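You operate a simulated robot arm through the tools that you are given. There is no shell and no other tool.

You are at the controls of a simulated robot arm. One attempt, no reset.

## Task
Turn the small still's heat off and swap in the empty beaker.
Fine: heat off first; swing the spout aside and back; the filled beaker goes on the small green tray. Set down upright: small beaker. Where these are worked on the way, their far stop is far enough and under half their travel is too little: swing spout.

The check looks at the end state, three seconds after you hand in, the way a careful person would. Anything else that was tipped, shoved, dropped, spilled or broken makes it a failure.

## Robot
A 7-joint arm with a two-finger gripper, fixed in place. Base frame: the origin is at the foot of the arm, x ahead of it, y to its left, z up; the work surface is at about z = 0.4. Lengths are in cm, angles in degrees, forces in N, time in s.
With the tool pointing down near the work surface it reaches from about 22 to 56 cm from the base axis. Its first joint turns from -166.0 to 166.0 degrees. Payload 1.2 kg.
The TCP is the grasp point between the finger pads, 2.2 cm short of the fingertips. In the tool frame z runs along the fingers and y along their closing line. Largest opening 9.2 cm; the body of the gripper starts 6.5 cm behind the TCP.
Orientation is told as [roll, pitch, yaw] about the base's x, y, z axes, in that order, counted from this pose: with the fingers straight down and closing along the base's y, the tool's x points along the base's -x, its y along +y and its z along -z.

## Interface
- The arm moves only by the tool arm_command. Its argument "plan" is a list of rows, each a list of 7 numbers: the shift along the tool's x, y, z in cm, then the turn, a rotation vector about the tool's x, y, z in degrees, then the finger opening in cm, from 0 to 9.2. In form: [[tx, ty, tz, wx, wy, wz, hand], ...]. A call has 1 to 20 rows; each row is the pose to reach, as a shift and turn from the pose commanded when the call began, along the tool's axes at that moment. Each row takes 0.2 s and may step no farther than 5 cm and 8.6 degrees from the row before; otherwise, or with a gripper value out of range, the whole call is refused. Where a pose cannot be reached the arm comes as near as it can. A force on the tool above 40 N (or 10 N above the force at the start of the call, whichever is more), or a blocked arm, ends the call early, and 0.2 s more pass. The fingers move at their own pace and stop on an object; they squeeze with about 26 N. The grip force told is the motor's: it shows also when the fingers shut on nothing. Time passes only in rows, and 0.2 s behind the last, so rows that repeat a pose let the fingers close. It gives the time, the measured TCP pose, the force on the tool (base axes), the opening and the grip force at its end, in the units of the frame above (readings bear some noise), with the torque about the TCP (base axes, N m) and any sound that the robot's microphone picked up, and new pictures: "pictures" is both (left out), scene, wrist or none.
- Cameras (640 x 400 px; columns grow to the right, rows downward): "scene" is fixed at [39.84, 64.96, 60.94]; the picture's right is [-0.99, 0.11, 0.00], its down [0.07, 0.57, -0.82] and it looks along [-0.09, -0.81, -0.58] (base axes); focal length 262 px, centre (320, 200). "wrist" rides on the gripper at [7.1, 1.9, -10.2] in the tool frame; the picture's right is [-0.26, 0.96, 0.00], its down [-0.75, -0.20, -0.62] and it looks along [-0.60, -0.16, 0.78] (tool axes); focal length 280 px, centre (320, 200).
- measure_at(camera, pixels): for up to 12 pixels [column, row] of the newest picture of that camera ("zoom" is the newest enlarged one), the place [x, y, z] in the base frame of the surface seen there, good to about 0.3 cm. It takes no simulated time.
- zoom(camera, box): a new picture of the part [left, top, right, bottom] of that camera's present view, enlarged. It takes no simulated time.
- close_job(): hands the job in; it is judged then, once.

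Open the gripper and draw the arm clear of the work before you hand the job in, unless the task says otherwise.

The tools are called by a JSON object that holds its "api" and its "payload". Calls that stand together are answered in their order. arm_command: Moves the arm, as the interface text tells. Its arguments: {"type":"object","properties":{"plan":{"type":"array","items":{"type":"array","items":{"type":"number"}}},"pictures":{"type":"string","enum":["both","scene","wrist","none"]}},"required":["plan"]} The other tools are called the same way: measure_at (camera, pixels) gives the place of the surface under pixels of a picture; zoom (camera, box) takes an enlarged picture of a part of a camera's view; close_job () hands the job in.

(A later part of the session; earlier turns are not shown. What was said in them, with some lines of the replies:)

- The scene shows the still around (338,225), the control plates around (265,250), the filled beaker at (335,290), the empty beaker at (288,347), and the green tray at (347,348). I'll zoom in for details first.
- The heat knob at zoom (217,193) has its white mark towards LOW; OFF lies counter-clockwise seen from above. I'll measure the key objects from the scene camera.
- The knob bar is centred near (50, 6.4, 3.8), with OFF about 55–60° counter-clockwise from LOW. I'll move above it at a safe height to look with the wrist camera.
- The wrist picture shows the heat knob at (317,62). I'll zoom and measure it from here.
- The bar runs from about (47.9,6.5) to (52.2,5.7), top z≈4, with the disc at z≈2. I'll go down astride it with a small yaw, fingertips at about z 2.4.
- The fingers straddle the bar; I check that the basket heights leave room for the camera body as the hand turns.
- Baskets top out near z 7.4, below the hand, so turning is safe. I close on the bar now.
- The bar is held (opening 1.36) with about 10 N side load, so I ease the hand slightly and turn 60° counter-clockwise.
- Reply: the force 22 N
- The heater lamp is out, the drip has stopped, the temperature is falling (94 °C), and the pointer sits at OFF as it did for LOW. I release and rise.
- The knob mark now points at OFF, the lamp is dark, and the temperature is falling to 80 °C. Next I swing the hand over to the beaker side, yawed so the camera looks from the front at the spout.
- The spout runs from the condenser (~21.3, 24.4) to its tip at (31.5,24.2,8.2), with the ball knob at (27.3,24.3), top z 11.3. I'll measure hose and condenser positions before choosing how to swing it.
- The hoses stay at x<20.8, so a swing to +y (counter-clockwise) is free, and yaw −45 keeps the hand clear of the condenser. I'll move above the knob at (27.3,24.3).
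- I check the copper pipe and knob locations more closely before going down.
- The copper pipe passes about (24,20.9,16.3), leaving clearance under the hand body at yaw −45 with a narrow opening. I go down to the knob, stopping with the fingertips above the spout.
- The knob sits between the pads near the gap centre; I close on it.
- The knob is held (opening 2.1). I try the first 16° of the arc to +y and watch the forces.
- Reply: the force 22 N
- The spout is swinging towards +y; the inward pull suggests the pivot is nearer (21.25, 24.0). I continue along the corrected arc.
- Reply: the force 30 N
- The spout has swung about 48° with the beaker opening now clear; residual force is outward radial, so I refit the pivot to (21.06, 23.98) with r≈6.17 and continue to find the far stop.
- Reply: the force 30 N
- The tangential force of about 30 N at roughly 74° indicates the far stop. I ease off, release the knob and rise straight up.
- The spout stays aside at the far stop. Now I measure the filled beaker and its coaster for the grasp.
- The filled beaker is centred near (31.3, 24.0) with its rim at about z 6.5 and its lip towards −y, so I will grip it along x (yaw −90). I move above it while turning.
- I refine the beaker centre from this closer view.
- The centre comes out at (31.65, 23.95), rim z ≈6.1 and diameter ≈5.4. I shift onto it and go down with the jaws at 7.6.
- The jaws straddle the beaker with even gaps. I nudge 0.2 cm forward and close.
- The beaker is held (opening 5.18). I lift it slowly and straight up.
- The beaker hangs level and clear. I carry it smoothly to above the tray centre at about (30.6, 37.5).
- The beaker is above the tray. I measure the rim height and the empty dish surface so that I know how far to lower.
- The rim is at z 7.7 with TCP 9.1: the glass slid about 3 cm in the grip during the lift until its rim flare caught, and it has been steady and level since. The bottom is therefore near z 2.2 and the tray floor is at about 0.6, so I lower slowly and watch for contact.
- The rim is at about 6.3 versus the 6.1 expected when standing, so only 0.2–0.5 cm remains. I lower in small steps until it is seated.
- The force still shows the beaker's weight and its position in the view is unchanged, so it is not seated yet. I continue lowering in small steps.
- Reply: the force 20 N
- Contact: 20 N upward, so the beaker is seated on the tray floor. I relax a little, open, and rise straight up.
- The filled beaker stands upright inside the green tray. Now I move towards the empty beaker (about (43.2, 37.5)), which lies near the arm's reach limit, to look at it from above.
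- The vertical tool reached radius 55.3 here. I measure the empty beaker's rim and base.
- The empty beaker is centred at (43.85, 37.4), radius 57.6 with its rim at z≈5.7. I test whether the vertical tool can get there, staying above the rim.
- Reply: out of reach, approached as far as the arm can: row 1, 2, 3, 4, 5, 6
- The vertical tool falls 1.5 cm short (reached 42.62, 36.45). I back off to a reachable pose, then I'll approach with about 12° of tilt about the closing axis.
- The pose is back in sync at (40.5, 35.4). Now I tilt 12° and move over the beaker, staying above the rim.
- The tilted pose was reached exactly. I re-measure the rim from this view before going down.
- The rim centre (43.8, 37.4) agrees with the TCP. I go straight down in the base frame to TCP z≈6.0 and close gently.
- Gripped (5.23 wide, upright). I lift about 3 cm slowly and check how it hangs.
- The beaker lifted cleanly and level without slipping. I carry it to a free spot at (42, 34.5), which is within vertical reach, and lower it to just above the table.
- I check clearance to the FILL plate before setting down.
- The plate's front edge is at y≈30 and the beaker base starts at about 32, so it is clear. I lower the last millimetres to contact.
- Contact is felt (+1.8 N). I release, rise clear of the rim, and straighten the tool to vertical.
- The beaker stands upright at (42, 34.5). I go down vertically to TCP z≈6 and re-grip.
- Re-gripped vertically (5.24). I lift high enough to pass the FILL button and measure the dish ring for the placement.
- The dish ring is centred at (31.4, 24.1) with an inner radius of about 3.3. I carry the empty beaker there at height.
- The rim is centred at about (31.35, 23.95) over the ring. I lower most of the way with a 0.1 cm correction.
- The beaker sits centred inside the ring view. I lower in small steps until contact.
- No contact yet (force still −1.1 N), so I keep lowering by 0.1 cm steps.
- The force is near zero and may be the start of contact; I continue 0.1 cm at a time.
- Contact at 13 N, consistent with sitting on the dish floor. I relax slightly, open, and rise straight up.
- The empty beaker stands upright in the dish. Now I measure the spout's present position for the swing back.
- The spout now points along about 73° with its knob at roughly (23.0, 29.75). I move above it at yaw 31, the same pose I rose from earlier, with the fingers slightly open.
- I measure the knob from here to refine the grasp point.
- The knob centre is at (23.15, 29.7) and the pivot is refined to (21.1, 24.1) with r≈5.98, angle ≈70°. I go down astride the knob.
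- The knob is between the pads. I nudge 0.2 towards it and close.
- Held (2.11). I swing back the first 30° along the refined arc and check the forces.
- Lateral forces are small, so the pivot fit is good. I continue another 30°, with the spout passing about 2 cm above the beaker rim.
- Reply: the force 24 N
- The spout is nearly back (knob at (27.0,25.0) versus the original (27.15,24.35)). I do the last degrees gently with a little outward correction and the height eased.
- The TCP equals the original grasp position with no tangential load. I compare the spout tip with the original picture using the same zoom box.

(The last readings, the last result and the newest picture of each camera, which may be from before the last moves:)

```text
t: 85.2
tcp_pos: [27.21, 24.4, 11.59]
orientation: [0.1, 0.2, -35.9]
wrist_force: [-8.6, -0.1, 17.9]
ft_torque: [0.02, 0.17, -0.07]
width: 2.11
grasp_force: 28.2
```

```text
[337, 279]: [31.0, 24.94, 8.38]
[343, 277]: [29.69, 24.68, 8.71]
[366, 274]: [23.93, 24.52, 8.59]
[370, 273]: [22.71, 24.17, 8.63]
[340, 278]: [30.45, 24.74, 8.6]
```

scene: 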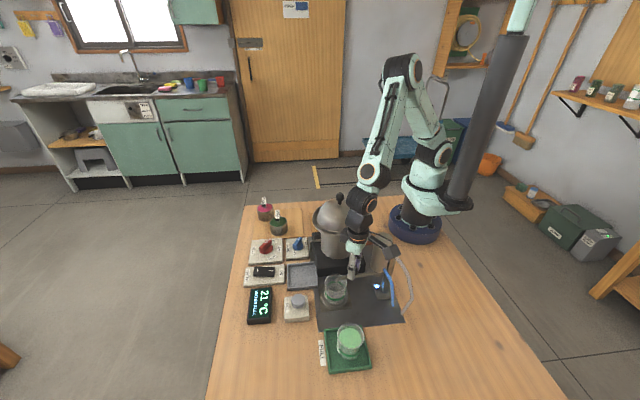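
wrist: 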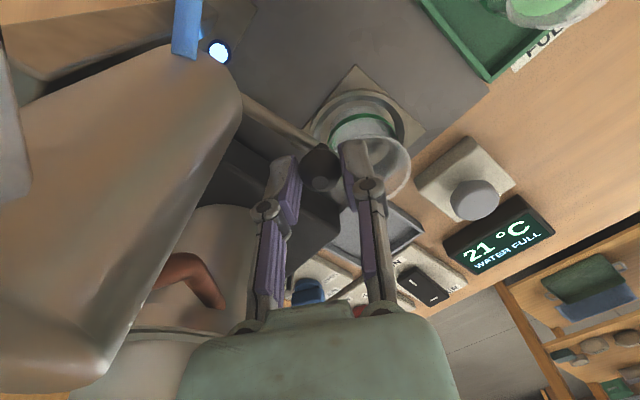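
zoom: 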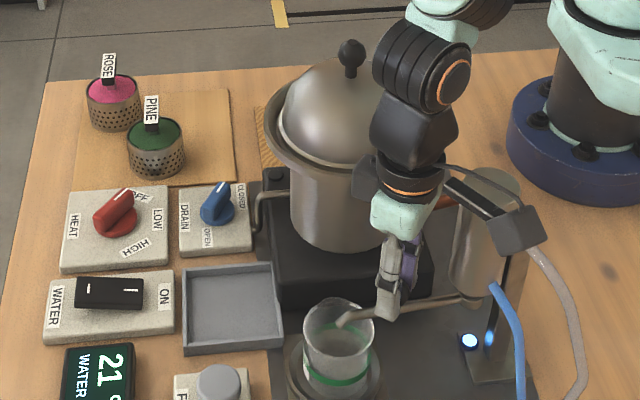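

The tip is still about 0.7 cm (≈4°) short of its original place (zoom (342,322) now versus (340,312) before). I continue in 1° steps.

{"api": "arm_command", "payload": {"plan": [[-0.025, -0.112, -0.03, 0, 0, 1, 1], [-0.088, -0.194, -0.03, 0, 0, 2, 1], [-0.15, -0.278, -0.03, 0, 0, 3, 1], [-0.211, -0.363, -0.03, 0, 0, 4, 1], [-0.211, -0.363, -0.03, 0, 0, 4, 1]]}}

{"api": "zoom", "payload": {"camera": "scene", "box": [230, 180, 430, 305]}}

{"api": "measure_at", "payload": {"camera": "scene", "pixels": [[337, 278], [343, 276], [366, 274], [370, 273], [340, 277]]}}

```text
t: 86.4
tcp_pos: [27.19, 23.98, 11.51]
orientation: [0.1, 0.1, -40.0]
wrist_force: [-5.2, 11.3, -6.2]
ft_torque: [0.07, -0.07, 0.03]
width: 2.1
grasp_force: 27.8
```

scene: 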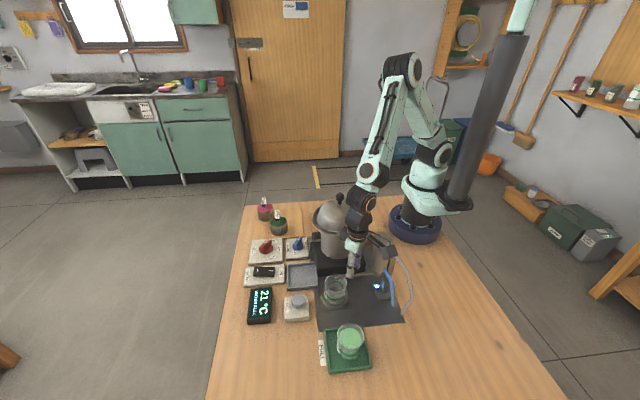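
wrist: 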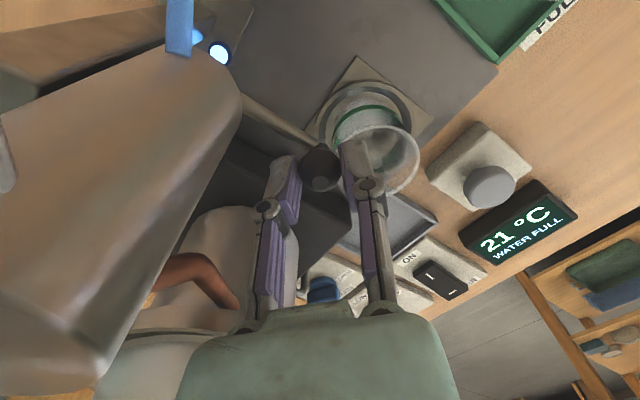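

```text
3.20 times, centred on (330, 242) of scene
```

zoom: 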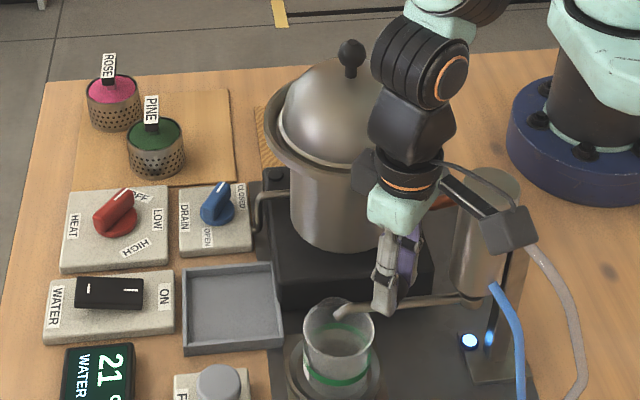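

```text
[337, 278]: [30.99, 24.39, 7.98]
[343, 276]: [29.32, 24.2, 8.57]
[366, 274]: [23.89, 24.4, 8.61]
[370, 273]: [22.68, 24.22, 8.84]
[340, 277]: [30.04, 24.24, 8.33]
```

The tip is back at its original place (340,313) and a light 11 N stop force has appeared. I ease off, release the knob and rise.

{"api": "arm_command", "payload": {"plan": [[0.05, 0.05, 0, 0, 0, 0, 1], [0.05, 0.05, 0, 0, 0, 0, 3.6], [0.05, 0.05, 0, 0, 0, 0, 3.6], [0.05, 0.05, -1.5, 0, 0, 0, 3.6], [0.05, 0.05, -4, 0, 0, 0, 3.6], [0.05, 0.05, -8, 0, 0, 0, 3.6], [0.05, 0.05, -12, 0, 0, 0, 3.6], [0.05, 0.05, -16, 0, 0, 0, 3.6], [0.05, 0.05, -20, 0, 0, 0, 3.6], [0.05, 0.05, -20, 0, 0, 0, 3.6]]}}

{"api": "zoom", "payload": {"camera": "scene", "box": [230, 180, 430, 305]}}

{"api": "zoom", "payload": {"camera": "scene", "box": [230, 260, 430, 385]}}

```text
t: 88.6
tcp_pos: [27.01, 24.11, 31.39]
orientation: [0.0, 0.0, -40.1]
wrist_force: [0.0, -0.1, 0.2]
ft_torque: [0.02, 0.01, 0.01]
width: 3.61
grasp_force: 0.0
```

scene: 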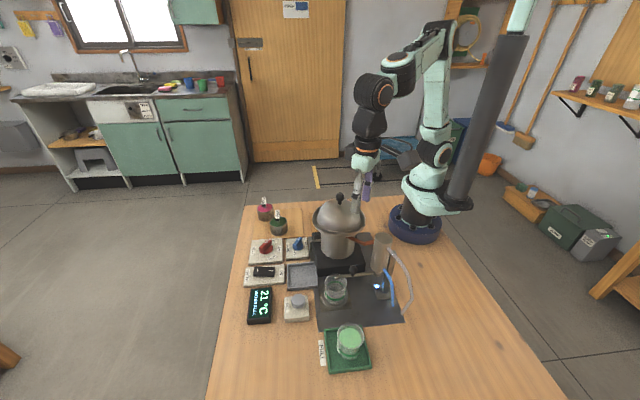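
wrist: 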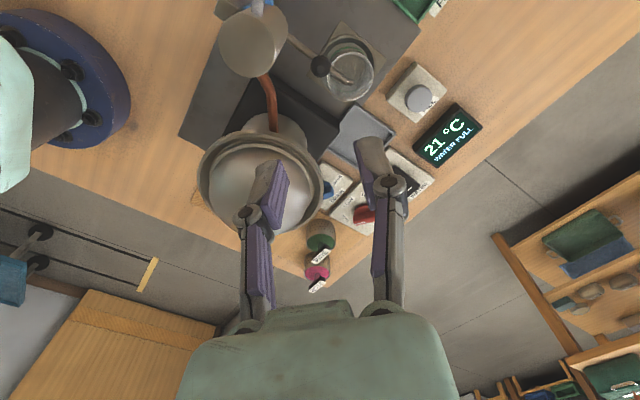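

```text
3.20 times, centred on (330, 242) of scene
```

zoom: 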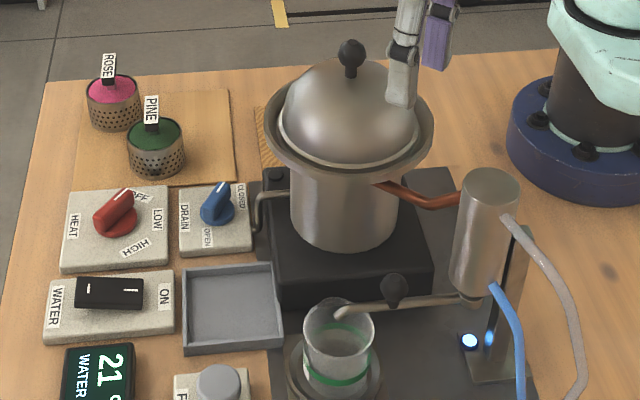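

```text
3.20 times, centred on (330, 322) of scene
```

zoom: 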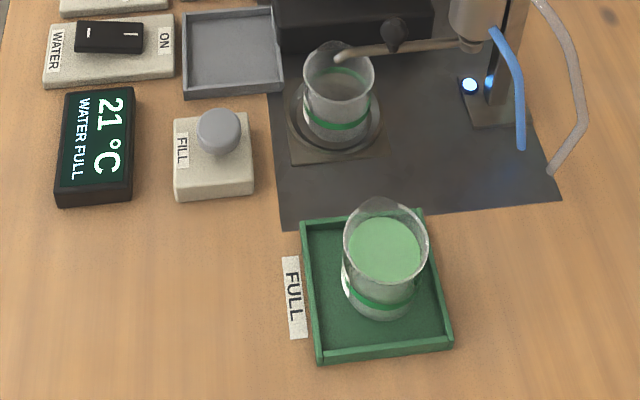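

Everything matches: knob at OFF, spout tip back over the empty beaker, filled beaker upright in the green tray. I open the gripper and draw the arm up and clear.

{"api": "arm_command", "payload": {"plan": [[0, 0, -3, 0, 0, 0, 5], [0, 0, -7, 0, 0, 0, 7], [0, 0, -11, 0, 0, 0, 9.2], [0, 0, -14, 0, 0, 0, 9.2], [0, 0, -14, 0, 0, 0, 9.2]]}}

{"api": "zoom", "payload": {"camera": "scene", "box": [230, 180, 430, 385]}}

```text
t: 89.8
tcp_pos: [27.3, 24.07, 45.52]
orientation: [0.0, 0.0, -40.0]
wrist_force: [-0.2, -0.3, -0.3]
ft_torque: [-0.01, -0.05, -0.05]
width: 9.2
grasp_force: 0.0
```

scene: 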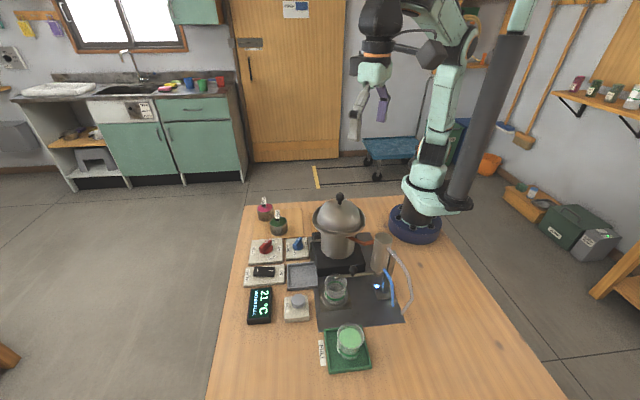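
wrist: 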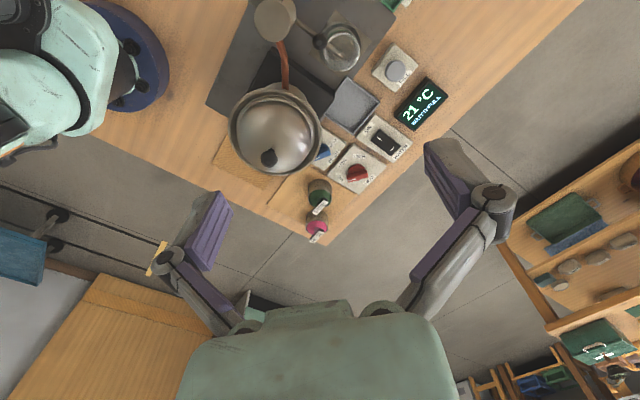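

```text
1.95 times, centred on (330, 282) of scene
```

zoom: 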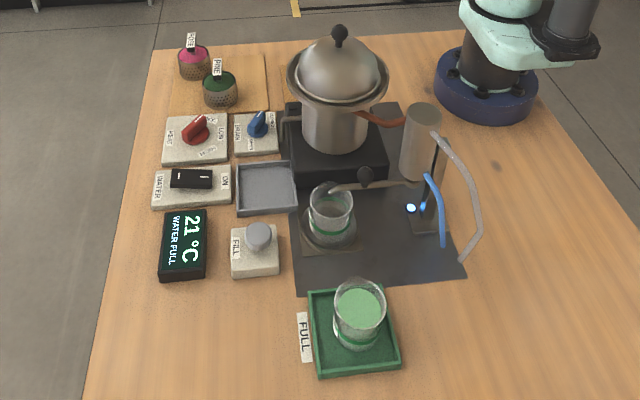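

The arm is clear with the gripper open. Heat is OFF at 21 °C, the empty beaker is under the returned spout, and the filled beaker is upright on the green tray, so I hand in.

{"api": "close_job", "payload": {}}

```text
The job is handed in.
```

The still's heat is off and the beakers are swapped; I've handed the job in, and no verdict came back.

- **Heat:** I turned the heat knob to OFF first. The burner lamp went out, the drip stopped, and the display fell from 99 °C to 21 °C.
- **Spout:** I swung it aside about 70°, until it stopped against what felt like its far stop. After the swap I swung it back, and its tip matches its starting place in the scene picture.
- **Filled beaker:** It stands upright on the green tray. It slid about 3 cm in the grip as I lifted it, until its rim caught. It stayed level and I saw no spill.
- **Empty beaker:** It stands upright in the dish under the spout. It was just out of vertical reach, so I set it down once on bare table and gripped it again on the way.

At the end the gripper was open and the arm was clear above the table. In the last pictures nothing else looked moved or tipped.
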